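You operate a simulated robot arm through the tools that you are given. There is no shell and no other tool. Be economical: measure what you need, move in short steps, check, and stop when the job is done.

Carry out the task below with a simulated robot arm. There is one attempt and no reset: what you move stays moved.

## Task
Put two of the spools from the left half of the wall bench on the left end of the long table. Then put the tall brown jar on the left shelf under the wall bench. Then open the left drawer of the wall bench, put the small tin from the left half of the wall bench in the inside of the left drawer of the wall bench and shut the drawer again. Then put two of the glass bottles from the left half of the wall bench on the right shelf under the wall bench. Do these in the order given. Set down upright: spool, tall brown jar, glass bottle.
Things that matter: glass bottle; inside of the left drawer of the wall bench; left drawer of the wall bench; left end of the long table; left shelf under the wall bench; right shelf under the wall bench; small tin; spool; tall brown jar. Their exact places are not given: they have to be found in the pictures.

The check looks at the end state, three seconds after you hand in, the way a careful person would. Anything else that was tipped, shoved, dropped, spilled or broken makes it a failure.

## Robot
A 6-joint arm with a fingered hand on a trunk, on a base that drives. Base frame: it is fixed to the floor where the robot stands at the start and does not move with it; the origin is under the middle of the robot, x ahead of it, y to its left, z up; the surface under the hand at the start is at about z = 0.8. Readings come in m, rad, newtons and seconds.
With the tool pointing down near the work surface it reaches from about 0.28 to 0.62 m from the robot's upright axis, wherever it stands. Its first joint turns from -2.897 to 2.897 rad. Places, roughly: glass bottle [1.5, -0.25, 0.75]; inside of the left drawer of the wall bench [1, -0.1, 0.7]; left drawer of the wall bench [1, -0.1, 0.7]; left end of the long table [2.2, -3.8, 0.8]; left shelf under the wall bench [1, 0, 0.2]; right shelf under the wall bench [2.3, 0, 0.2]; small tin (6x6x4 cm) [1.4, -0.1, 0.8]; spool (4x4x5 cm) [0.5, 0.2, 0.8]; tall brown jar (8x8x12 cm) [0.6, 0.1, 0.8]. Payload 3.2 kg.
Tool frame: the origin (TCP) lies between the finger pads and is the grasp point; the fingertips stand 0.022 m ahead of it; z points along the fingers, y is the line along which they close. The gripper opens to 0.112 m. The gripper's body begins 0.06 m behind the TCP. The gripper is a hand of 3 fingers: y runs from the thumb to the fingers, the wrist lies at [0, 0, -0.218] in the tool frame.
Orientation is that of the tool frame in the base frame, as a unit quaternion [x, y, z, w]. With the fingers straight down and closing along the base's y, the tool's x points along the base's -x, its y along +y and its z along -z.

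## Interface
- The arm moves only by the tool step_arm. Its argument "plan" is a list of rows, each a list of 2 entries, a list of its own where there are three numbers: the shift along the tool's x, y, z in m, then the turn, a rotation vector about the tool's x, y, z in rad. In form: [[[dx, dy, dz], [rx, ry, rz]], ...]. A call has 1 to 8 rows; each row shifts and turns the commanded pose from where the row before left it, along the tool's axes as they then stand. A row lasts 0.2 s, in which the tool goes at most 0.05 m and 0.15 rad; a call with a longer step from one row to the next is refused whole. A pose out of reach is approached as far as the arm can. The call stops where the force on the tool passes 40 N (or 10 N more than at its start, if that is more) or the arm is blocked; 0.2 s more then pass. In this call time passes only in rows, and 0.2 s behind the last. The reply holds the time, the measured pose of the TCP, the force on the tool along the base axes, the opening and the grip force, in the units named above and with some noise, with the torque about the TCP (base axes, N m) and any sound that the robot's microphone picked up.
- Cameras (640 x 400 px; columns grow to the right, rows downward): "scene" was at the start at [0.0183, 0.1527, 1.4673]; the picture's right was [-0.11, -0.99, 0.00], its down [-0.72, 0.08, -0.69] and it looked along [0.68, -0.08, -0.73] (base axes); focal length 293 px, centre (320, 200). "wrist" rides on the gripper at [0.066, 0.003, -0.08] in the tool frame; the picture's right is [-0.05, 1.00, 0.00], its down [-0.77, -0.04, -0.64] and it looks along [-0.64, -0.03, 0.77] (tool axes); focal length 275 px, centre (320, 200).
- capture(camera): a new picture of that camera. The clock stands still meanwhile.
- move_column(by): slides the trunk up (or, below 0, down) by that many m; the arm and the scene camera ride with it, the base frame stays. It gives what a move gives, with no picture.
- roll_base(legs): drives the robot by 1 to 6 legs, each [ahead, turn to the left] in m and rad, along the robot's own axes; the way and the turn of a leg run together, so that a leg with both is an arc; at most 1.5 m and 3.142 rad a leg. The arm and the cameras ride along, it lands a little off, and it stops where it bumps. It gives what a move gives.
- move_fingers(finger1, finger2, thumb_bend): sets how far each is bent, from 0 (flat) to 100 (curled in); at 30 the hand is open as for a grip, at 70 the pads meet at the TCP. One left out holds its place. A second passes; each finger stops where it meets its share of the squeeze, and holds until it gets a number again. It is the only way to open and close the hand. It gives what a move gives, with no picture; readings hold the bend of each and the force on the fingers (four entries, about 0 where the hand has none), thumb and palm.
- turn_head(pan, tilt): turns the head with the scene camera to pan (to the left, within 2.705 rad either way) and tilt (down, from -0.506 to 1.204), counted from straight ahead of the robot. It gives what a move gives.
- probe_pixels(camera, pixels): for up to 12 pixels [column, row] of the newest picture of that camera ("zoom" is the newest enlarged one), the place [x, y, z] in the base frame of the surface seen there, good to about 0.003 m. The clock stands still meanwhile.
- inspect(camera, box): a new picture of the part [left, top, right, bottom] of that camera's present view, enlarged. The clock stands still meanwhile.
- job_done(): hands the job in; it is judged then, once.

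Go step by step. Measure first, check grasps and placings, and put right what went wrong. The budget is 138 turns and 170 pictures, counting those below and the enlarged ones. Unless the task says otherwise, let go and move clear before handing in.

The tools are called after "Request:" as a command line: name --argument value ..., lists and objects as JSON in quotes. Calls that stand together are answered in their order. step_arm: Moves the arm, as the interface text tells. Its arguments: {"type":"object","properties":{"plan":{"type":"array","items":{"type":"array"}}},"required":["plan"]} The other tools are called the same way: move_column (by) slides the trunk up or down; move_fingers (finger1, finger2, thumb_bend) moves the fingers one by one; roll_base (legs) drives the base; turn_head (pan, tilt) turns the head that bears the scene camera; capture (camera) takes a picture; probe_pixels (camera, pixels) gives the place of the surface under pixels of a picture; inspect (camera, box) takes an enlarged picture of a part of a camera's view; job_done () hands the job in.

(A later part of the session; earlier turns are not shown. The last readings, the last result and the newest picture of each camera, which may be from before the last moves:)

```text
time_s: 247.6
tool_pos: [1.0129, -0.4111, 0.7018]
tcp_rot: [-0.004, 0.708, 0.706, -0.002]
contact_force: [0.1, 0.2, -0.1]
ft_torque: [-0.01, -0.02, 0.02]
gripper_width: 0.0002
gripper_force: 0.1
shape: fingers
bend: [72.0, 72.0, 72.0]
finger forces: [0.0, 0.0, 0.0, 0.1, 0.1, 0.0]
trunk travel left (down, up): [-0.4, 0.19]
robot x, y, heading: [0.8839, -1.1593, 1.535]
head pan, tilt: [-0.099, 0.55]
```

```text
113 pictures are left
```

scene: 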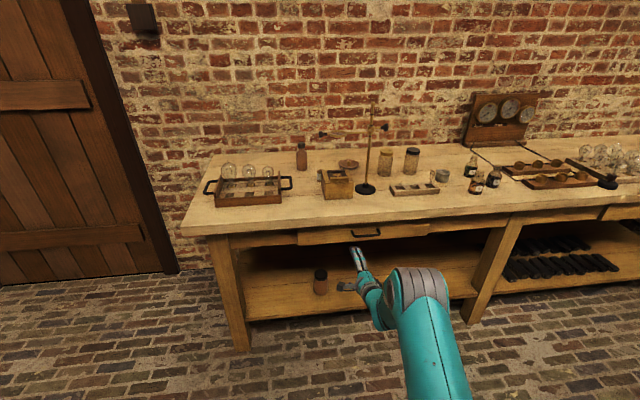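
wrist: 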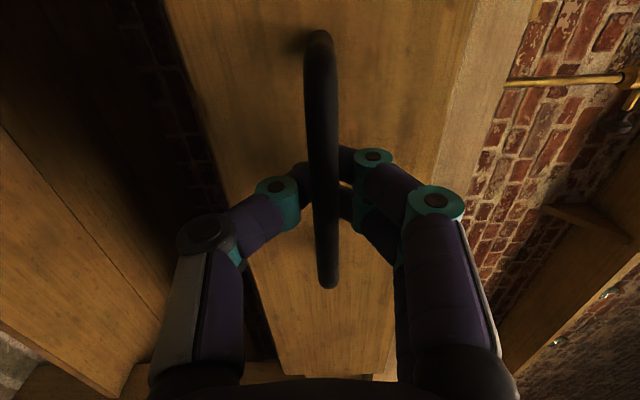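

The drawer follows the hand. Pull another 0.15 m.

Request:
roll_base --legs '[[-0.15, 0]]'

Request:
turn_head --pan 0.0 --tilt 0.6

Request:
capture --camera "scene"

Request:
capture --camera "wrist"

```text
time_s: 248.9
tool_pos: [1.0067, -0.5614, 0.7035]
tcp_rot: [-0.003, 0.708, 0.706, -0.002]
contact_force: [0.3, -0.1, 0.5]
ft_torque: [0.0, 0.0, 0.05]
gripper_width: 0.0001
gripper_force: 0.0
shape: fingers
bend: [72.0, 72.0, 72.0]
finger forces: [0.0, 0.0, 0.1, 0.0, 0.0, 0.0]
trunk travel left (down, up): [-0.4, 0.19]
robot x, y, heading: [0.8801, -1.3136, 1.539]
head pan, tilt: [-0.099, 0.55]
```

```text
time_s: 249.6
tool_pos: [1.0067, -0.5615, 0.7028]
tcp_rot: [-0.003, 0.709, 0.706, -0.002]
contact_force: [1.4, -0.7, -0.1]
ft_torque: [0.01, 0.01, 0.01]
gripper_width: 0.0003
gripper_force: 0.2
shape: fingers
bend: [72.0, 72.0, 72.0]
finger forces: [0.1, 0.0, 0.0, 0.0, 0.0, 0.1]
trunk travel left (down, up): [-0.4, 0.19]
robot x, y, heading: [0.8819, -1.3155, 1.54]
head pan, tilt: [0.0, 0.6]
```

```text
112 pictures are left
```

scene: 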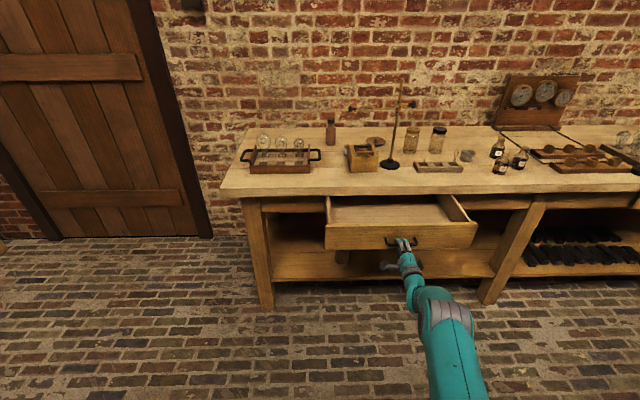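

```text
111 pictures are left
```

wrist: 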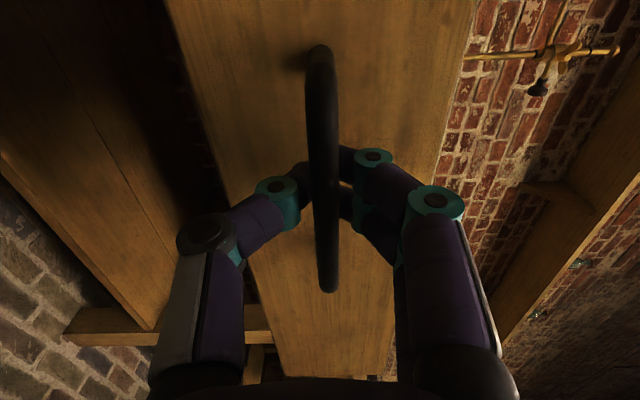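

Drawer is open ~21 cm, empty inside. Release the handle and withdraw, then restore the tool to pointing down.

Request:
move_fingers --finger1 45 --finger2 45 --thumb_bend 45

Request:
step_arm --plan '[[[0, 0, -0.04], [0, 0, 0]], [[0, 0, -0.05], [0, 0, 0]], [[0, 0, -0.05], [0, 0, 0]], [[0, 0, -0.04], [0, 0, 0]]]'

Request:
move_column --by 0.15

Request:
step_arm --plan '[[[0, 0, 0], [0, 0, -0.143]], [[0, 0, 0], [0, 0, -0.143]], [[0, 0, 0], [0, 0, -0.143]], [[0, 0, 0], [0, 0, -0.143]], [[0, 0, 0], [0, 0, -0.143]], [[0, 0, 0], [0, 0, -0.143]], [[0, 0, 0], [0, 0, -0.143]], [[0, 0, 0], [0, 0, -0.143]]]'

Request:
step_arm --plan '[[[0, 0, 0], [0, 0, -0.143]], [[0, 0, 0], [0, 0, -0.143]], [[0, 0, 0], [0, 0, -0.143]], [[0, 0, 0], [0, 0.14, 0]], [[0, 0, 0], [0, 0.14, 0]], [[0, 0, 0], [0, 0.14, 0]], [[0, 0, 0], [0, 0.14, 0]]]'

```text
time_s: 250.6
tool_pos: [1.0061, -0.5617, 0.7029]
tcp_rot: [-0.003, 0.708, 0.706, -0.002]
contact_force: [0.0, 0.1, 0.0]
ft_torque: [0.0, 0.01, 0.0]
gripper_width: 0.0688
gripper_force: 0.0
shape: fingers
bend: [45.0, 45.0, 45.0]
finger forces: [0.1, 0.0, 0.1, 0.0, 0.1, 0.1]
trunk travel left (down, up): [-0.4, 0.19]
robot x, y, heading: [0.8789, -1.3145, 1.538]
head pan, tilt: [0.0, 0.6]
```

```text
time_s: 251.6
tool_pos: [1.0084, -0.7421, 0.7034]
tcp_rot: [-0.004, 0.708, 0.706, -0.002]
contact_force: [0.5, -0.3, 0.0]
ft_torque: [-0.01, 0.02, 0.02]
gripper_width: 0.0687
gripper_force: 0.1
shape: fingers
bend: [45.0, 45.0, 45.0]
finger forces: [0.1, 0.1, 0.0, 0.0, 0.0, 0.0]
trunk travel left (down, up): [-0.4, 0.19]
robot x, y, heading: [0.8781, -1.3154, 1.538]
head pan, tilt: [0.0, 0.6]
```

```text
time_s: 253.4
tool_pos: [1.0082, -0.7417, 0.8534]
tcp_rot: [-0.003, 0.708, 0.707, -0.002]
contact_force: [-0.4, 0.1, 0.6]
ft_torque: [-0.03, -0.01, -0.02]
gripper_width: 0.0689
gripper_force: 0.0
shape: fingers
bend: [45.0, 45.0, 45.0]
finger forces: [0.0, 0.0, 0.1, 0.1, 0.0, 0.0]
trunk travel left (down, up): [-0.55, 0.04]
robot x, y, heading: [0.8791, -1.3139, 1.541]
head pan, tilt: [0.0, 0.6]
```

```text
time_s: 255.2
tool_pos: [1.0077, -0.7417, 0.8533]
tcp_rot: [-0.387, 0.594, 0.595, 0.38]
contact_force: [0.5, 0.5, -0.7]
ft_torque: [0.03, 0.02, -0.02]
gripper_width: 0.0691
gripper_force: 0.1
shape: fingers
bend: [45.0, 45.0, 45.0]
finger forces: [0.1, 0.0, 0.1, 0.1, 0.1, 0.0]
trunk travel left (down, up): [-0.55, 0.04]
robot x, y, heading: [0.8792, -1.3104, 1.542]
head pan, tilt: [0.0, 0.6]
```

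```text
time_s: 256.8
tool_pos: [1.0075, -0.7421, 0.8539]
tcp_rot: [0.623, -0.616, -0.341, -0.341]
contact_force: [0.2, 0.2, 0.1]
ft_torque: [-0.02, -0.02, 0.01]
gripper_width: 0.0688
gripper_force: 0.1
shape: fingers
bend: [45.0, 45.0, 45.0]
finger forces: [0.0, 0.0, 0.0, 0.1, 0.0, 0.1]
trunk travel left (down, up): [-0.55, 0.04]
robot x, y, heading: [0.8779, -1.3149, 1.536]
head pan, tilt: [0.0, 0.6]
```

Request:
step_arm --plan '[[[0, 0, 0], [0, 0.1437, 0]], [[0, 0, 0], [0, 0.1437, 0]], [[0, 0, 0], [0, 0.1437, 0]], [[0, 0, 0], [0, 0.1437, 0]], [[0, 0, 0], [0, 0.1437, 0]], [[0, 0, 0], [0, 0.1437, 0]], [[0, 0, 0], [0, 0.1437, 0]]]'

Request:
step_arm --plan '[[[0.01, 0, -0.04], [0, 0, 0]], [[0.02, 0, -0.045], [0, 0, 0]], [[0.03, 0, -0.035], [0, 0, 0]], [[0.04, 0.02, -0.03], [0, 0, 0]], [[0.03, 0.03, 0], [0, 0, 0]]]'

Request:
capture --camera "scene"

```text
time_s: 258.4
tool_pos: [1.0009, -0.739, 0.8537]
tcp_rot: [0.716, -0.697, -0.039, -0.022]
contact_force: [1.1, -0.3, 0.3]
ft_torque: [-0.02, -0.02, 0.0]
gripper_width: 0.0688
gripper_force: 0.0
shape: fingers
bend: [45.0, 45.0, 45.0]
finger forces: [0.0, 0.0, 0.0, 0.0, 0.1, 0.0]
out of reach, approached as far as the arm can: row 4
trunk travel left (down, up): [-0.55, 0.04]
robot x, y, heading: [0.8797, -1.3094, 1.54]
head pan, tilt: [0.0, 0.6]
```

```text
refused: row 4 steps farther than a row can; nothing moved
```

```text
110 pictures are left
```

scene: 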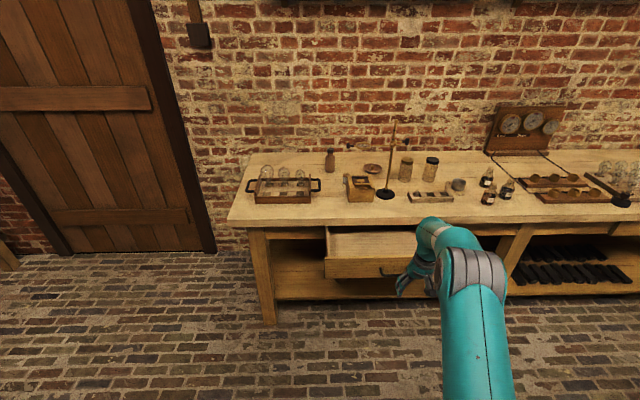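

Small residual tilt; I correct it and raise the hand for driving.

Request:
step_arm --plan '[[[0.02, 0, -0.03], [0.024, 0.086, 0.027]], [[0.02, 0.01, -0.04], [0, 0, 0]], [[0.02, 0.02, -0.035], [0, 0, 0]], [[0.02, 0.03, -0.03], [0, 0, 0]], [[0.02, 0.03, -0.02], [0, 0, 0]]]'

```text
time_s: 259.6
tool_pos: [0.9123, -0.8419, 1.0083]
tcp_rot: [0.707, -0.707, -0.002, 0.0]
contact_force: [-0.4, -0.7, -0.2]
ft_torque: [-0.01, 0.0, -0.03]
gripper_width: 0.0688
gripper_force: 0.2
shape: fingers
bend: [45.0, 45.0, 45.0]
finger forces: [0.1, 0.0, 0.1, 0.1, 0.0, 0.0]
trunk travel left (down, up): [-0.55, 0.04]
robot x, y, heading: [0.8787, -1.3122, 1.541]
head pan, tilt: [0.0, 0.6]
```

Request:
roll_base --legs '[[0, -1.541], [0.56, 0], [0, 1.571], [0.45, 0]]'

Request:
turn_head --pan 0.1 --tilt 0.85

Request:
capture --camera "scene"

Request:
capture --camera "wrist"

```text
time_s: 272.7
tool_pos: [1.4564, -0.3875, 1.0071]
tcp_rot: [0.719, -0.695, -0.002, 0.001]
contact_force: [-0.8, 0.2, -0.7]
ft_torque: [0.04, 0.02, -0.03]
gripper_width: 0.0691
gripper_force: 0.0
shape: fingers
bend: [45.0, 45.0, 45.0]
finger forces: [0.0, 0.1, 0.0, 0.1, 0.1, 0.0]
trunk travel left (down, up): [-0.55, 0.04]
robot x, y, heading: [1.4387, -0.8595, 1.572]
head pan, tilt: [0.0, 0.6]
```

```text
time_s: 273.4
tool_pos: [1.457, -0.3888, 1.0072]
tcp_rot: [0.718, -0.696, -0.002, 0.002]
contact_force: [-0.7, 0.4, 0.0]
ft_torque: [-0.02, 0.01, 0.02]
gripper_width: 0.0691
gripper_force: 0.0
shape: fingers
bend: [45.0, 45.0, 45.0]
finger forces: [0.1, 0.0, 0.2, 0.1, 0.1, 0.0]
trunk travel left (down, up): [-0.55, 0.04]
robot x, y, heading: [1.4386, -0.8658, 1.575]
head pan, tilt: [0.099, 0.85]
```

```text
109 pictures are left
```

scene: 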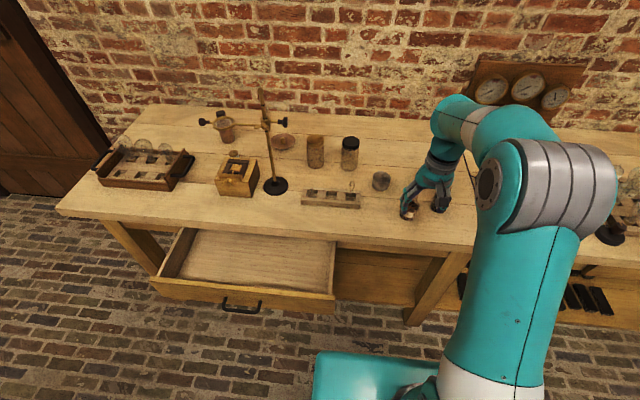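

```text
108 pictures are left
```

wrist: 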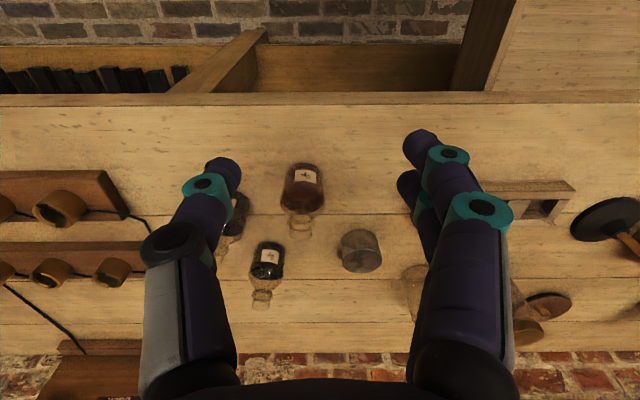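

The tin is at wrist (361,250) with the orange bottle (302,190), the green (265,265) and a glass jar (415,285) nearby. I measure clearances.

Request:
probe_pixels --camera "wrist" --pixels '[[341, 250], [381, 250], [361, 232], [361, 271], [302, 175], [283, 190], [322, 190], [265, 255], [410, 270], [402, 285], [535, 190], [488, 187]]'

Request:
inspect --camera "scene" --box '[290, 120, 450, 230]'

```text
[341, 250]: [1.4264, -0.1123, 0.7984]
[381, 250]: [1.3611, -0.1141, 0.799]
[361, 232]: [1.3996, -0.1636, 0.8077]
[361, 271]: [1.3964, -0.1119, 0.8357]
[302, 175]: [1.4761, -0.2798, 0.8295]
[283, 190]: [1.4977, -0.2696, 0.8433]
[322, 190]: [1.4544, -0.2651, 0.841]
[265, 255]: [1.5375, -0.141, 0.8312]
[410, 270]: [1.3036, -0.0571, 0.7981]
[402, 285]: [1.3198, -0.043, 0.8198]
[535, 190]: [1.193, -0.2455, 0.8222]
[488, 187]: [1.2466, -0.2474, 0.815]
```

```text
3.64 times, centred on (370, 175) of scene
```

zoom: 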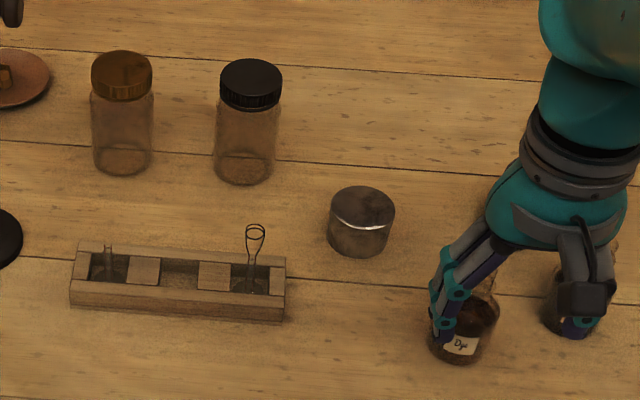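

Tin centre ≈(1.397,-0.136). I drive 0.13 m closer and position above it with a 9.5 cm opening.

Request:
move_fingers --finger1 36 --finger2 36 --thumb_bend 36

Request:
roll_base --legs '[[0.13, 0]]'

Request:
step_arm --plan '[[[-0.031, 0.014, 0], [0, 0, 0]], [[-0.031, 0.014, 0], [0, 0, 0]], [[-0.031, 0.014, 0.02], [0, 0, 0]], [[-0.031, 0.014, 0.03], [0, 0, 0]]]'

Request:
capture --camera "wrist"

Request:
capture --camera "scene"

```text
time_s: 274.4
tool_pos: [1.4568, -0.3881, 1.0086]
tcp_rot: [0.719, -0.695, -0.001, 0.001]
contact_force: [0.2, -0.1, -0.2]
ft_torque: [0.01, -0.03, -0.02]
gripper_width: 0.0945
gripper_force: 0.2
shape: fingers
bend: [36.0, 36.0, 36.0]
finger forces: [0.0, 0.0, 0.0, 0.0, 0.0, 0.0]
trunk travel left (down, up): [-0.55, 0.04]
robot x, y, heading: [1.4377, -0.8582, 1.571]
head pan, tilt: [0.099, 0.85]
```

```text
time_s: 275.7
tool_pos: [1.4567, -0.2581, 1.0077]
tcp_rot: [0.719, -0.695, -0.001, 0.001]
contact_force: [0.6, -0.6, -0.8]
ft_torque: [0.0, 0.0, -0.01]
gripper_width: 0.0945
gripper_force: 0.0
shape: fingers
bend: [36.0, 36.0, 36.0]
finger forces: [0.0, 0.0, 0.1, 0.0, 0.0, 0.1]
trunk travel left (down, up): [-0.55, 0.04]
robot x, y, heading: [1.4367, -0.7332, 1.572]
head pan, tilt: [0.099, 0.85]
```

```text
time_s: 276.7
tool_pos: [1.3954, -0.1367, 0.9577]
tcp_rot: [0.719, -0.695, 0.0, 0.001]
contact_force: [0.6, -0.3, 0.0]
ft_torque: [0.02, -0.01, -0.04]
gripper_width: 0.0947
gripper_force: 0.0
shape: fingers
bend: [36.0, 36.0, 36.0]
finger forces: [0.0, 0.0, 0.0, 0.0, 0.1, 0.1]
trunk travel left (down, up): [-0.55, 0.04]
robot x, y, heading: [1.438, -0.7261, 1.57]
head pan, tilt: [0.099, 0.85]
```

```text
106 pictures are left
```

wrist: 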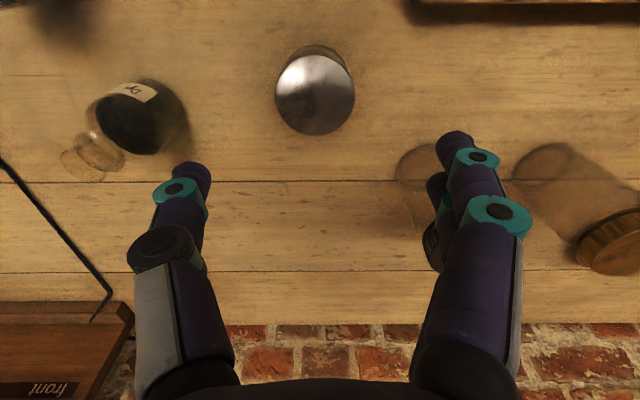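

```text
105 pictures are left
```

scene: 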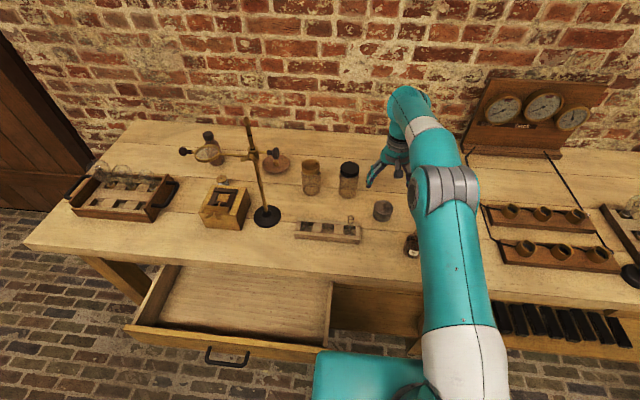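

Request:
probe_pixels --camera "wrist" --pixels '[[315, 130], [315, 60], [280, 93], [351, 93], [315, 93], [400, 180], [425, 245], [140, 115], [165, 120]]'

```text
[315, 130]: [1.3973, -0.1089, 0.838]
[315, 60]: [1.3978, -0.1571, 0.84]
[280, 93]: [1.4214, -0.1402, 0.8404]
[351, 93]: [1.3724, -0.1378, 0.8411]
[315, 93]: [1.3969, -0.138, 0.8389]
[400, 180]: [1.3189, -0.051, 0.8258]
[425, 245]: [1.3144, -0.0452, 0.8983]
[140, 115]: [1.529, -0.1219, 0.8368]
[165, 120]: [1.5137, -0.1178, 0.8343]
```

Tin centre (1.397,-0.135) is right under the TCP. Descend, grip, lift.

Request:
step_arm --plan '[[[-0.001, -0.001, 0.045], [0, 0, 0]], [[0, 0, 0.045], [0, 0, 0]], [[0, 0, 0.036], [0, 0, 0]], [[0, 0, 0.009], [0, 0, 0]]]'

Request:
move_fingers --finger1 62 --finger2 62 --thumb_bend 62

Request:
step_arm --plan '[[[0, 0, -0.03], [0, 0, 0]], [[0, 0, -0.05], [0, 0, 0]], [[0, 0, -0.05], [0, 0, 0]], [[0.03, 0, -0.03], [0, 0, 0]], [[0.04, -0.02, -0.01], [0, 0, 0]], [[0.04, -0.02, 0], [0, 0, 0]]]'

Request:
capture --camera "wrist"

```text
time_s: 277.7
tool_pos: [1.3983, -0.135, 0.8234]
tcp_rot: [0.718, -0.696, -0.002, 0.0]
contact_force: [-0.2, -0.7, 2.1]
ft_torque: [0.01, -0.01, 0.04]
gripper_width: 0.0951
gripper_force: 1.6
shape: fingers
bend: [36.0, 36.0, 36.0]
finger forces: [0.7, 0.7, 0.1, 0.0, 1.6, 0.0]
trunk travel left (down, up): [-0.55, 0.04]
robot x, y, heading: [1.4364, -0.7283, 1.574]
head pan, tilt: [0.099, 0.85]
```

```text
time_s: 278.7
tool_pos: [1.3979, -0.1348, 0.8264]
tcp_rot: [0.718, -0.696, -0.004, -0.002]
contact_force: [-1.8, 9.6, 38.9]
ft_torque: [0.14, 0.6, -0.18]
gripper_width: 0.0493
gripper_force: 26.7
shape: fingers
bend: [56.0, 55.0, 57.0]
finger forces: [18.5, 17.3, 0.0, 0.0, 19.2, 0.0]
trunk travel left (down, up): [-0.55, 0.04]
robot x, y, heading: [1.4394, -0.7311, 1.57]
head pan, tilt: [0.099, 0.85]
```

```text
time_s: 280.1
tool_pos: [1.4415, -0.2436, 0.9923]
tcp_rot: [0.719, -0.695, -0.001, 0.001]
contact_force: [0.0, 0.5, -1.7]
ft_torque: [0.01, 0.02, 0.0]
gripper_width: 0.0484
gripper_force: 11.5
shape: fingers
bend: [55.0, 54.0, 57.0]
finger forces: [5.5, 6.0, 0.1, 0.0, 11.4, 0.0]
trunk travel left (down, up): [-0.55, 0.04]
robot x, y, heading: [1.4373, -0.7267, 1.57]
head pan, tilt: [0.099, 0.85]
```

```text
104 pictures are left
```

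wrist: 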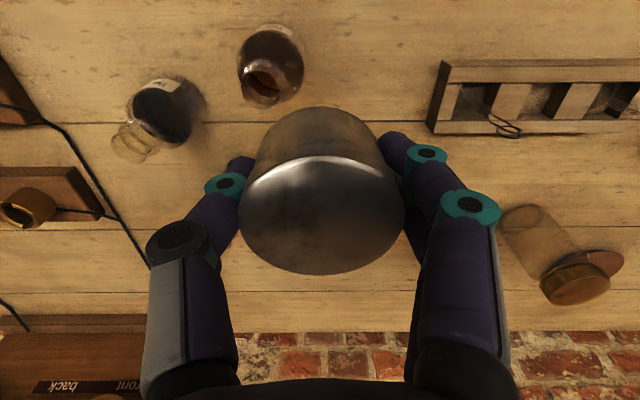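

Tin is held. I drive back and around to in front of the open drawer.

Request:
roll_base --legs '[[-0.3, 0], [0, 1.571], [0.42, 0], [0, -1.571], [0.07, 0]]'

Request:
capture --camera "scene"

Request:
capture --camera "wrist"

```text
time_s: 292.7
tool_pos: [1.0196, -0.4746, 0.9914]
tcp_rot: [0.718, -0.696, -0.001, 0.001]
contact_force: [0.1, 0.1, -0.2]
ft_torque: [0.0, 0.0, 0.0]
gripper_width: 0.0484
gripper_force: 11.7
shape: fingers
bend: [55.0, 54.0, 57.0]
finger forces: [5.3, 6.0, 0.1, 0.0, 11.2, 0.0]
trunk travel left (down, up): [-0.55, 0.04]
robot x, y, heading: [1.0161, -0.9647, 1.577]
head pan, tilt: [0.099, 0.85]
```

```text
103 pictures are left
```

scene: 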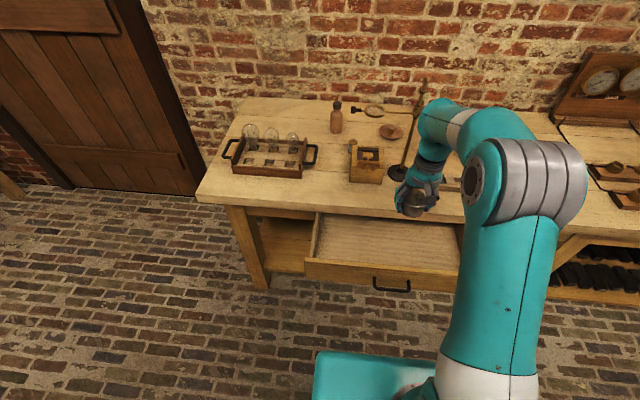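

```text
102 pictures are left
```

wrist: 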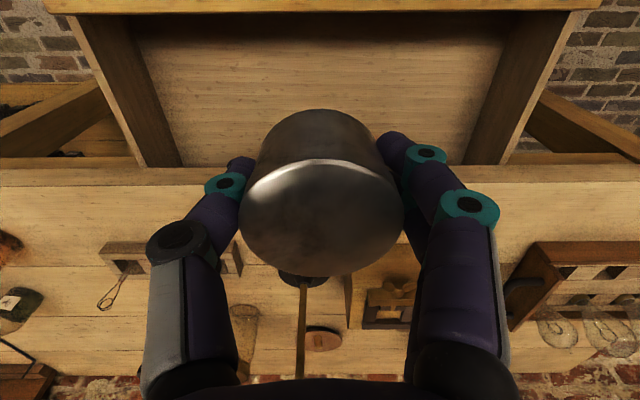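

I probe the drawer interior in both views.

Request:
probe_pixels --camera "wrist" --pixels '[[320, 60], [250, 100], [320, 18], [320, 8], [200, 140], [430, 120], [180, 165], [160, 120], [510, 120], [200, 172]]'

Request:
probe_pixels --camera "scene" --pixels '[[380, 245], [340, 230], [350, 262], [380, 268], [340, 215]]'

```text
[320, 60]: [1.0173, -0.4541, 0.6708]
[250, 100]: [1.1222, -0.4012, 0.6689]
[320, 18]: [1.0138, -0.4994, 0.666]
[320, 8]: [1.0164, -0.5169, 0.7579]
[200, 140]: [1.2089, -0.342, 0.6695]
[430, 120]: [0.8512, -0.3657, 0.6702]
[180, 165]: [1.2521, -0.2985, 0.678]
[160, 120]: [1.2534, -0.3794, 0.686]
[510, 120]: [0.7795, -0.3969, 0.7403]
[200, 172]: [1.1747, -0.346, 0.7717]
```

```text
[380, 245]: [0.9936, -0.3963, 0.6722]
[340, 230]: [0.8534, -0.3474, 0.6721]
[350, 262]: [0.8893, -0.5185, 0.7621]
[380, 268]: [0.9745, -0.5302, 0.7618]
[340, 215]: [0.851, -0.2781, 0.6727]
```

Drawer floor z≈0.670, rim 0.76, free span y -0.51…-0.346. I centre the tin at y≈-0.418 and lower it.

Request:
step_arm --plan '[[[-0.028, 0, 0], [0, 0, 0]], [[-0.028, 0, 0.02], [0, 0, 0]], [[0, 0, 0.05], [0, 0, 0]], [[0, 0, 0.05], [0, 0, 0]], [[0, 0, 0.05], [0, 0, 0]]]'

Request:
capture --camera "scene"

Request:
capture --camera "wrist"

```text
time_s: 293.9
tool_pos: [1.018, -0.4165, 0.8221]
tcp_rot: [0.718, -0.696, -0.005, 0.006]
contact_force: [0.8, 0.5, -1.3]
ft_torque: [0.01, 0.0, 0.03]
gripper_width: 0.0482
gripper_force: 11.0
shape: fingers
bend: [55.0, 54.0, 57.0]
finger forces: [5.1, 5.9, 0.1, 0.0, 11.0, 0.0]
out of reach, approached as far as the arm can: row 5
trunk travel left (down, up): [-0.55, 0.04]
robot x, y, heading: [1.0172, -0.9625, 1.571]
head pan, tilt: [0.099, 0.85]
```

```text
101 pictures are left
```

scene: 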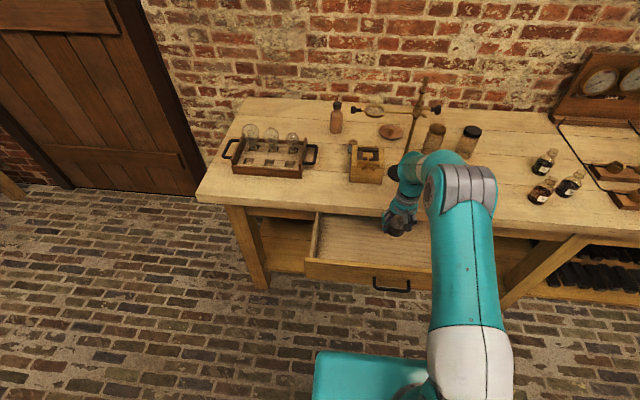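

```text
100 pictures are left
```

wrist: 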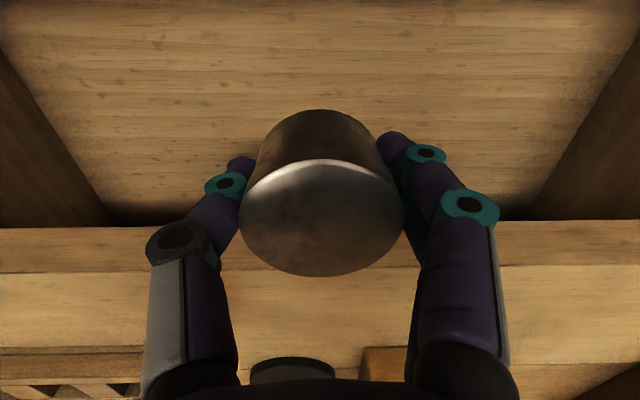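

The arm's limit is reached; I'll lower by the trunk. First check the wrist joint's clearance to the bench at pixels (397,178), (410,165), (385,190).

Request:
probe_pixels --camera "scene" --pixels '[[397, 178], [410, 165], [385, 205], [405, 190], [430, 170], [415, 115], [390, 225], [397, 165], [425, 185]]'

Request:
inspect --camera "scene" --box '[330, 120, 490, 240]'

```text
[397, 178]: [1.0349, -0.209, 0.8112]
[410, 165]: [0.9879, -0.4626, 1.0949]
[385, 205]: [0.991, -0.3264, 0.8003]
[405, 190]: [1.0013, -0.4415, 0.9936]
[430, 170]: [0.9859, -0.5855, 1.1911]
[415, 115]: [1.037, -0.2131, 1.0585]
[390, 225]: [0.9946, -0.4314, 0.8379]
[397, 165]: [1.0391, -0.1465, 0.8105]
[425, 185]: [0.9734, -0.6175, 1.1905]
```

```text
3.33 times, centred on (410, 180) of scene
```

zoom: 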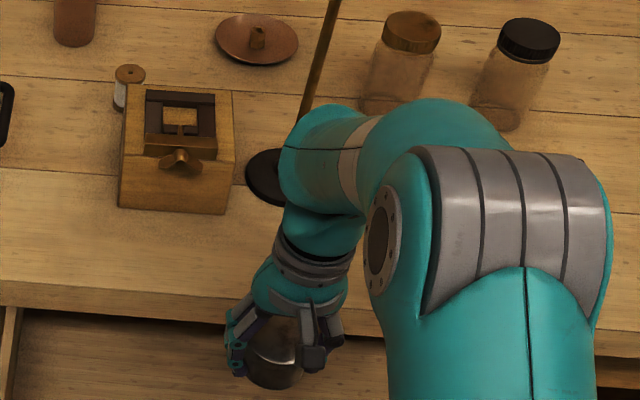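

The dark disc is the ring stand's foot, well away. Lower the trunk by 0.118.

Request:
move_column --by -0.112

Request:
capture --camera "wrist"

Request:
capture --camera "scene"

```text
time_s: 295.3
tool_pos: [1.0187, -0.4174, 0.712]
tcp_rot: [0.718, -0.696, -0.003, 0.006]
contact_force: [-0.2, 1.2, -0.9]
ft_torque: [0.05, -0.03, -0.02]
gripper_width: 0.048
gripper_force: 10.9
shape: fingers
bend: [55.0, 54.0, 57.0]
finger forces: [5.1, 5.9, 0.0, 0.0, 11.0, 0.0]
trunk travel left (down, up): [-0.438, 0.152]
robot x, y, heading: [1.0183, -0.9631, 1.572]
head pan, tilt: [0.099, 0.85]
```

```text
98 pictures are left
```

wrist: 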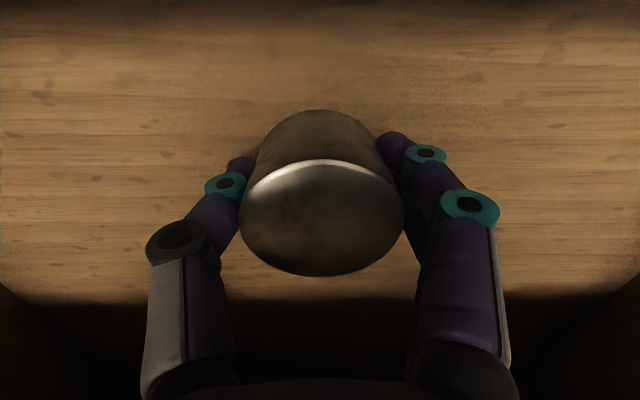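

```text
97 pictures are left
```

scene: 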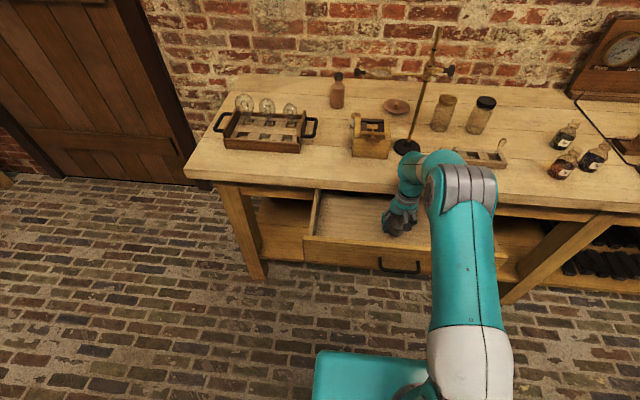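

About 1 cm to go. Lower in small trunk steps.

Request:
move_column --by -0.009

Request:
move_column --by -0.003

```text
time_s: 295.9
tool_pos: [1.018, -0.4179, 0.7029]
tcp_rot: [0.718, -0.696, -0.003, 0.006]
contact_force: [0.0, -0.5, -0.8]
ft_torque: [-0.01, -0.01, 0.01]
gripper_width: 0.0479
gripper_force: 11.3
shape: fingers
bend: [55.0, 54.0, 57.0]
finger forces: [5.1, 5.8, 0.0, 0.0, 10.9, 0.1]
trunk travel left (down, up): [-0.429, 0.161]
robot x, y, heading: [1.0143, -0.9657, 1.572]
head pan, tilt: [0.099, 0.85]
```

```text
time_s: 296.4
tool_pos: [1.0182, -0.4165, 0.7004]
tcp_rot: [0.718, -0.696, -0.004, 0.006]
contact_force: [-0.9, -0.7, -1.0]
ft_torque: [0.01, 0.03, 0.03]
gripper_width: 0.048
gripper_force: 11.7
shape: fingers
bend: [55.0, 54.0, 57.0]
finger forces: [5.1, 6.0, 0.1, 0.1, 11.0, 0.0]
trunk travel left (down, up): [-0.426, 0.164]
robot x, y, heading: [1.0185, -0.9673, 1.567]
head pan, tilt: [0.099, 0.85]
```

Request:
move_fingers --finger1 50 --finger2 50 --thumb_bend 51

Request:
move_fingers --finger1 40 --finger2 40 --thumb_bend 40

Request:
move_column --by 0.16

Request:
step_arm --plan '[[[0, 0, -0.04], [0, 0, 0]], [[0, 0, -0.04], [0, 0, 0]], [[0.03, 0, -0.03], [0, 0, 0]], [[0.05, 0, 0], [0, 0, 0]], [[0.05, 0, 0], [0, 0, 0]], [[0.03, 0, 0], [0, 0, 0]]]'

Request:
capture --camera "scene"

```text
time_s: 297.4
tool_pos: [1.0176, -0.4166, 0.6993]
tcp_rot: [0.718, -0.696, -0.003, 0.006]
contact_force: [0.5, 0.3, -0.1]
ft_torque: [0.0, 0.01, -0.01]
gripper_width: 0.0534
gripper_force: 0.6
shape: fingers
bend: [50.0, 50.0, 51.0]
finger forces: [0.1, 0.2, 0.0, 0.0, 0.0, 0.0]
trunk travel left (down, up): [-0.426, 0.164]
robot x, y, heading: [1.0182, -0.9652, 1.575]
head pan, tilt: [0.099, 0.85]
```

```text
time_s: 298.4
tool_pos: [1.0173, -0.4171, 0.7]
tcp_rot: [0.718, -0.696, -0.004, 0.006]
contact_force: [-0.1, -0.9, -0.7]
ft_torque: [0.03, 0.01, -0.02]
gripper_width: 0.0832
gripper_force: 0.0
shape: fingers
bend: [40.0, 40.0, 40.0]
finger forces: [0.1, 0.0, 0.0, 0.1, 0.0, 0.1]
trunk travel left (down, up): [-0.426, 0.164]
robot x, y, heading: [1.0175, -0.9672, 1.573]
head pan, tilt: [0.099, 0.85]
```

```text
time_s: 300.2
tool_pos: [1.0189, -0.4171, 0.8594]
tcp_rot: [0.718, -0.696, -0.004, 0.007]
contact_force: [0.8, 0.9, 0.7]
ft_torque: [0.01, 0.0, -0.01]
gripper_width: 0.0831
gripper_force: 0.1
shape: fingers
bend: [40.0, 40.0, 40.0]
finger forces: [0.0, 0.0, 0.0, 0.0, 0.1, 0.1]
trunk travel left (down, up): [-0.586, 0.004]
robot x, y, heading: [1.0188, -0.9664, 1.568]
head pan, tilt: [0.099, 0.85]
```

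```text
time_s: 301.6
tool_pos: [1.0253, -0.5707, 0.9826]
tcp_rot: [0.718, -0.696, -0.01, 0.015]
contact_force: [-0.3, -0.3, -0.2]
ft_torque: [0.0, 0.01, -0.02]
gripper_width: 0.0833
gripper_force: 0.1
shape: fingers
bend: [40.0, 40.0, 40.0]
finger forces: [0.1, 0.0, 0.0, 0.1, 0.1, 0.0]
out of reach, approached as far as the arm can: row 5, 6
trunk travel left (down, up): [-0.586, 0.004]
robot x, y, heading: [1.018, -0.9635, 1.571]
head pan, tilt: [0.099, 0.85]
```

```text
96 pictures are left
```

scene: 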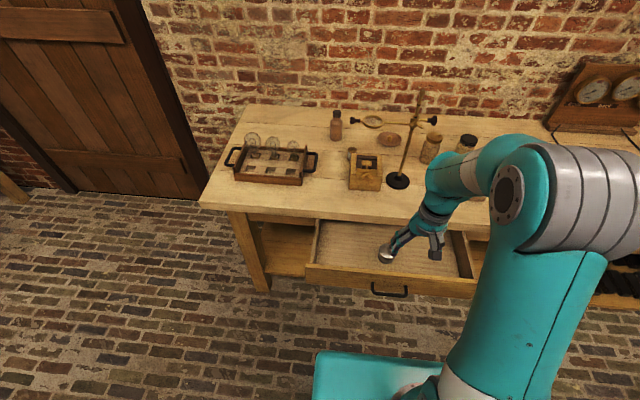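

The tin lies in the drawer. To shut it I'll push the front with a closed, levelled hand: back off, lower the trunk, close fingers and level the tool.

Request:
roll_base --legs '[[-0.34, 0]]'

Request:
inspect --camera "scene" --box '[280, 120, 500, 260]'

Request:
move_column --by -0.186

Request:
move_fingers --finger1 70 --finger2 70 --thumb_bend 70

Request:
step_arm --plan '[[[-0.045, 0, 0], [0, 0, 0]], [[-0.045, 0, 0], [0, 0, 0]], [[-0.045, 0, 0], [0, 0, 0]], [[-0.045, 0, 0], [0, 0, 0]]]'

Request:
step_arm --plan '[[[0, 0, 0], [0, -0.143, 0]], [[0, 0, 0], [0, -0.143, 0]], [[0, 0, 0], [0, -0.143, 0]], [[0, 0, 0], [0, -0.143, 0]], [[0, 0, 0], [0, -0.143, 0]], [[0, 0, 0], [0, -0.143, 0]], [[0, 0, 0], [0, -0.143, 0]], [[0, 0, 0], [0, -0.143, 0]]]'

Request:
step_arm --plan '[[[0, 0, 0], [0, -0.143, 0]], [[0, 0, 0], [0, -0.143, 0]], [[0, 0, 0], [0, -0.143, 0]]]'

```text
time_s: 303.9
tool_pos: [1.024, -0.9131, 0.9829]
tcp_rot: [0.717, -0.697, -0.01, 0.015]
contact_force: [-0.6, -0.6, -0.1]
ft_torque: [-0.03, 0.01, 0.01]
gripper_width: 0.0832
gripper_force: 0.0
shape: fingers
bend: [40.0, 40.0, 40.0]
finger forces: [0.0, 0.1, 0.0, 0.0, 0.0, 0.0]
trunk travel left (down, up): [-0.586, 0.004]
robot x, y, heading: [1.0164, -1.3046, 1.562]
head pan, tilt: [0.099, 0.85]
```

```text
2.86 times, centred on (390, 190) of scene
```

zoom: 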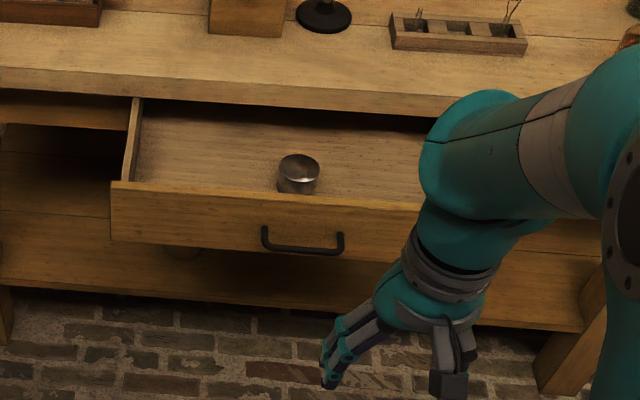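

```text
time_s: 305.9
tool_pos: [1.0256, -0.9118, 0.7959]
tcp_rot: [0.718, -0.696, -0.01, 0.015]
contact_force: [0.4, -0.2, 0.4]
ft_torque: [0.0, -0.03, -0.01]
gripper_width: 0.083
gripper_force: 0.2
shape: fingers
bend: [40.0, 40.0, 40.0]
finger forces: [0.0, 0.0, 0.0, 0.0, 0.0, 0.0]
trunk travel left (down, up): [-0.4, 0.19]
robot x, y, heading: [1.0175, -1.3038, 1.568]
head pan, tilt: [0.099, 0.85]
```

```text
time_s: 306.9
tool_pos: [1.0256, -0.9106, 0.7977]
tcp_rot: [0.718, -0.696, -0.009, 0.015]
contact_force: [-0.1, 0.0, 0.4]
ft_torque: [0.0, 0.04, 0.01]
gripper_width: 0.0028
gripper_force: 0.0
shape: fingers
bend: [70.0, 70.0, 70.0]
finger forces: [0.0, 0.1, 0.1, 0.1, 0.0, 0.0]
trunk travel left (down, up): [-0.4, 0.19]
robot x, y, heading: [1.0131, -1.3025, 1.565]
head pan, tilt: [0.099, 0.85]
```

```text
time_s: 307.9
tool_pos: [1.0192, -0.7319, 0.7939]
tcp_rot: [0.717, -0.697, -0.008, 0.017]
contact_force: [0.0, -0.6, 1.1]
ft_torque: [0.0, 0.0, -0.01]
gripper_width: 0.0024
gripper_force: 0.0
shape: fingers
bend: [70.0, 70.0, 70.0]
finger forces: [0.0, 0.0, 0.0, 0.1, 0.0, 0.0]
trunk travel left (down, up): [-0.4, 0.19]
robot x, y, heading: [1.0184, -1.3055, 1.565]
head pan, tilt: [0.099, 0.85]
```

```text
time_s: 309.7
tool_pos: [1.0159, -0.7309, 0.7947]
tcp_rot: [0.611, -0.603, -0.385, -0.339]
contact_force: [0.7, 0.1, 0.4]
ft_torque: [0.0, 0.0, -0.03]
gripper_width: 0.0025
gripper_force: 0.1
shape: fingers
bend: [70.0, 70.0, 70.0]
finger forces: [0.0, 0.0, 0.1, 0.0, 0.0, 0.0]
out of reach, approached as far as the arm can: row 5, 6, 7
trunk travel left (down, up): [-0.4, 0.19]
robot x, y, heading: [1.0153, -1.3041, 1.56]
head pan, tilt: [0.099, 0.85]
```

```text
time_s: 310.5
tool_pos: [1.0164, -0.7317, 0.7959]
tcp_rot: [-0.514, 0.518, 0.507, 0.459]
contact_force: [0.1, 0.2, -0.2]
ft_torque: [0.0, 0.02, 0.02]
gripper_width: 0.0027
gripper_force: 0.1
shape: fingers
bend: [70.0, 70.0, 70.0]
finger forces: [0.0, 0.0, 0.0, 0.0, 0.1, 0.0]
trunk travel left (down, up): [-0.4, 0.19]
robot x, y, heading: [1.0182, -1.3043, 1.568]
head pan, tilt: [0.099, 0.85]
```

Hand is level. Shift to x≈1.12, z≈0.70 (beside the handle), then drive to push.

Request:
step_arm --plan '[[[0.032, -0.035, 0], [0, 0, 0]], [[0.032, -0.035, 0], [0, 0, 0]], [[0.032, -0.034, 0], [0, 0, 0]]]'

Request:
roll_base --legs '[[0.25, 0]]'

Request:
capture --camera "wrist"

Request:
turn_head --pan 0.0 --tilt 0.75

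Request:
capture --camera "scene"

```text
time_s: 311.3
tool_pos: [1.1149, -0.733, 0.6954]
tcp_rot: [-0.514, 0.518, 0.507, 0.458]
contact_force: [0.2, 0.4, 0.3]
ft_torque: [-0.02, -0.01, 0.0]
gripper_width: 0.0027
gripper_force: 0.0
shape: fingers
bend: [70.0, 70.0, 70.0]
finger forces: [0.1, 0.1, 0.1, 0.0, 0.1, 0.0]
trunk travel left (down, up): [-0.4, 0.19]
robot x, y, heading: [1.0156, -1.3068, 1.57]
head pan, tilt: [0.099, 0.85]
```

```text
time_s: 313.1
tool_pos: [1.1143, -0.4828, 0.6949]
tcp_rot: [-0.515, 0.517, 0.507, 0.459]
contact_force: [0.3, -0.6, 0.2]
ft_torque: [0.0, -0.02, -0.02]
gripper_width: 0.0025
gripper_force: 0.1
shape: fingers
bend: [70.0, 70.0, 70.0]
finger forces: [0.1, 0.0, 0.0, 0.0, 0.1, 0.1]
trunk travel left (down, up): [-0.4, 0.19]
robot x, y, heading: [1.0174, -1.0538, 1.573]
head pan, tilt: [0.099, 0.85]
```

```text
94 pictures are left
```

wrist: 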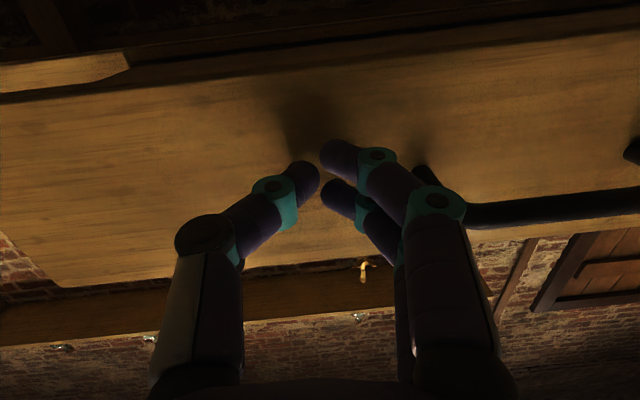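

```text
time_s: 313.8
tool_pos: [1.1134, -0.483, 0.6956]
tcp_rot: [-0.515, 0.518, 0.507, 0.458]
contact_force: [0.4, -0.1, -0.3]
ft_torque: [0.03, 0.0, 0.03]
gripper_width: 0.0021
gripper_force: 0.0
shape: fingers
bend: [70.0, 70.0, 70.0]
finger forces: [0.0, 0.0, 0.1, 0.0, 0.0, 0.0]
trunk travel left (down, up): [-0.4, 0.19]
robot x, y, heading: [1.0139, -1.0553, 1.564]
head pan, tilt: [0.0, 0.75]
```

```text
93 pictures are left
```

scene: 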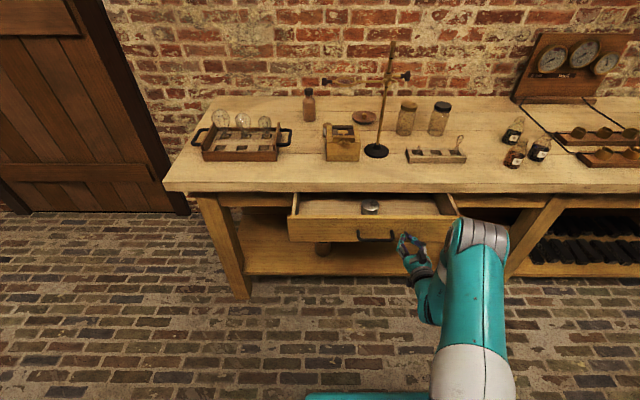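

The hand is already pushing the drawer in. Continue driving 0.11 m, then finish gently with the arm.

Request:
roll_base --legs '[[0.11, 0]]'

Request:
step_arm --plan '[[[0, 0, 0.012], [0, 0, 0]], [[0, 0, 0.01], [0, 0, 0]]]'

Request:
capture --camera "scene"

Request:
capture --camera "wrist"

```text
time_s: 315.0
tool_pos: [1.1142, -0.3728, 0.6952]
tcp_rot: [-0.515, 0.517, 0.508, 0.458]
contact_force: [0.1, -0.3, -0.2]
ft_torque: [0.03, -0.02, -0.01]
gripper_width: 0.0022
gripper_force: 0.0
shape: fingers
bend: [70.0, 70.0, 70.0]
finger forces: [0.0, 0.1, 0.0, 0.1, 0.1, 0.1]
trunk travel left (down, up): [-0.4, 0.19]
robot x, y, heading: [1.017, -0.9464, 1.569]
head pan, tilt: [0.0, 0.75]
```

```text
time_s: 315.6
tool_pos: [1.1141, -0.3503, 0.6938]
tcp_rot: [-0.514, 0.519, 0.506, 0.459]
contact_force: [0.1, -1.1, 1.0]
ft_torque: [0.01, -0.02, -0.03]
gripper_width: 0.002
gripper_force: 1.0
shape: fingers
bend: [70.0, 70.0, 70.0]
finger forces: [0.0, 0.0, 0.0, 0.0, 1.3, 0.1]
trunk travel left (down, up): [-0.4, 0.19]
robot x, y, heading: [1.0156, -0.9452, 1.572]
head pan, tilt: [0.0, 0.75]
```

```text
92 pictures are left
```

scene: 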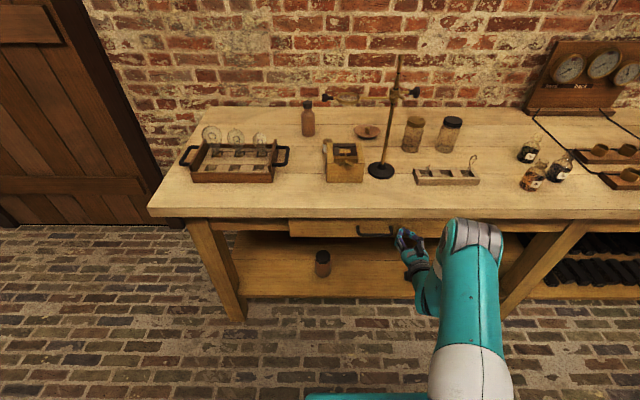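

```text
91 pictures are left
```

wrist: 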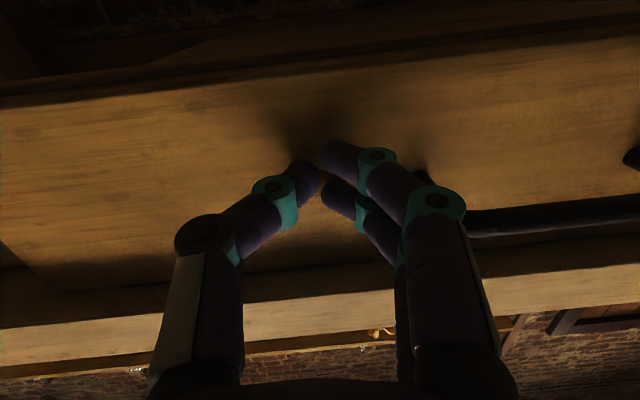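

Nearly flush; push on in small steps until resistance.

Request:
step_arm --plan '[[[0, 0, 0.006], [0, 0, 0]], [[0, 0, 0.005], [0, 0, 0]], [[0, 0, 0.004], [0, 0, 0]], [[0, 0, 0.004], [0, 0, 0]]]'

Request:
probe_pixels --camera "scene" --pixels '[[330, 230], [310, 232], [260, 226], [375, 229]]'

```text
time_s: 316.5
tool_pos: [1.1143, -0.3377, 0.6918]
tcp_rot: [-0.515, 0.519, 0.506, 0.458]
contact_force: [-1.3, -23.2, 4.9]
ft_torque: [0.27, 0.0, 0.03]
gripper_width: 0.0004
gripper_force: 11.2
shape: fingers
bend: [70.0, 72.0, 72.0]
finger forces: [1.9, 10.7, 0.0, 0.1, 10.3, 0.1]
trunk travel left (down, up): [-0.4, 0.19]
robot x, y, heading: [1.0162, -0.9459, 1.563]
head pan, tilt: [0.0, 0.75]
stopped in row 4: the force on the tool passed its limit at 46 N (the readings are from after the stop); the commanded pose is now the measured one
```

```text
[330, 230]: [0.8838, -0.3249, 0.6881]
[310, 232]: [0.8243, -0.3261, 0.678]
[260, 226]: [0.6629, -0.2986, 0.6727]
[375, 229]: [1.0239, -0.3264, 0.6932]
```

Firm resistance: the drawer hit its stop. Withdraw and verify.

Request:
step_arm --plan '[[[0, 0, -0.03], [0, 0, 0]], [[0, 0, -0.05], [0, 0, 0]], [[0, 0, -0.05], [0, 0, 0]]]'

Request:
roll_base --legs '[[-0.3, 0]]'

Request:
inspect --camera "scene" --box '[200, 80, 520, 280]'

Request:
probe_pixels --camera "zoom" --pixels '[[270, 240], [230, 240], [340, 245], [180, 240], [150, 235]]'

```text
time_s: 317.3
tool_pos: [1.1187, -0.4667, 0.7]
tcp_rot: [-0.515, 0.52, 0.506, 0.456]
contact_force: [-0.1, 0.2, 0.0]
ft_torque: [0.0, -0.01, 0.02]
gripper_width: 0.0022
gripper_force: 0.0
shape: fingers
bend: [70.0, 70.0, 70.0]
finger forces: [0.1, 0.0, 0.0, 0.0, 0.1, 0.1]
trunk travel left (down, up): [-0.4, 0.19]
robot x, y, heading: [1.0185, -0.9462, 1.568]
head pan, tilt: [0.0, 0.75]
```

```text
time_s: 319.4
tool_pos: [1.1174, -0.7704, 0.7003]
tcp_rot: [-0.515, 0.52, 0.506, 0.457]
contact_force: [0.2, 0.1, 0.5]
ft_torque: [0.04, -0.01, 0.0]
gripper_width: 0.0023
gripper_force: 0.0
shape: fingers
bend: [70.0, 70.0, 70.0]
finger forces: [0.1, 0.0, 0.1, 0.1, 0.0, 0.1]
trunk travel left (down, up): [-0.4, 0.19]
robot x, y, heading: [1.0117, -1.2475, 1.565]
head pan, tilt: [0.0, 0.75]
```

```text
2.00 times, centred on (360, 180) of scene
```

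zoom: 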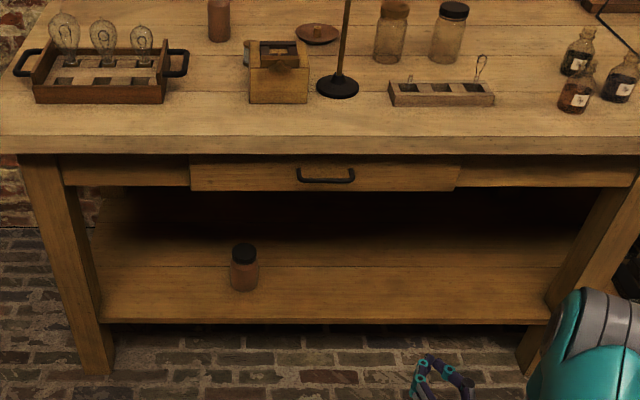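

```text
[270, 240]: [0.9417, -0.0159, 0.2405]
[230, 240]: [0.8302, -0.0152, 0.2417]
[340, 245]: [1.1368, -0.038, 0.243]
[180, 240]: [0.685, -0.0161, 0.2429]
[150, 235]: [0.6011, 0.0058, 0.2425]
```

Drawer looks shut. I confirm the depth of its front against the earlier -0.317.

Request:
probe_pixels --camera "zoom" --pixels '[[240, 178], [400, 178], [325, 180], [130, 175], [577, 95], [620, 85], [578, 62], [242, 285], [560, 110]]'

```text
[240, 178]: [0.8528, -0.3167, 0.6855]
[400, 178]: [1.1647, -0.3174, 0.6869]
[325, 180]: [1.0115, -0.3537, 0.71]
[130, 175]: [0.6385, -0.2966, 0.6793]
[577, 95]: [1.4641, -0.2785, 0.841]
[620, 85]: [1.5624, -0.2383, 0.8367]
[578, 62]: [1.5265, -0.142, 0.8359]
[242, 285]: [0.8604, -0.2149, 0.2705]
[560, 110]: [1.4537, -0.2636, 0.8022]
```

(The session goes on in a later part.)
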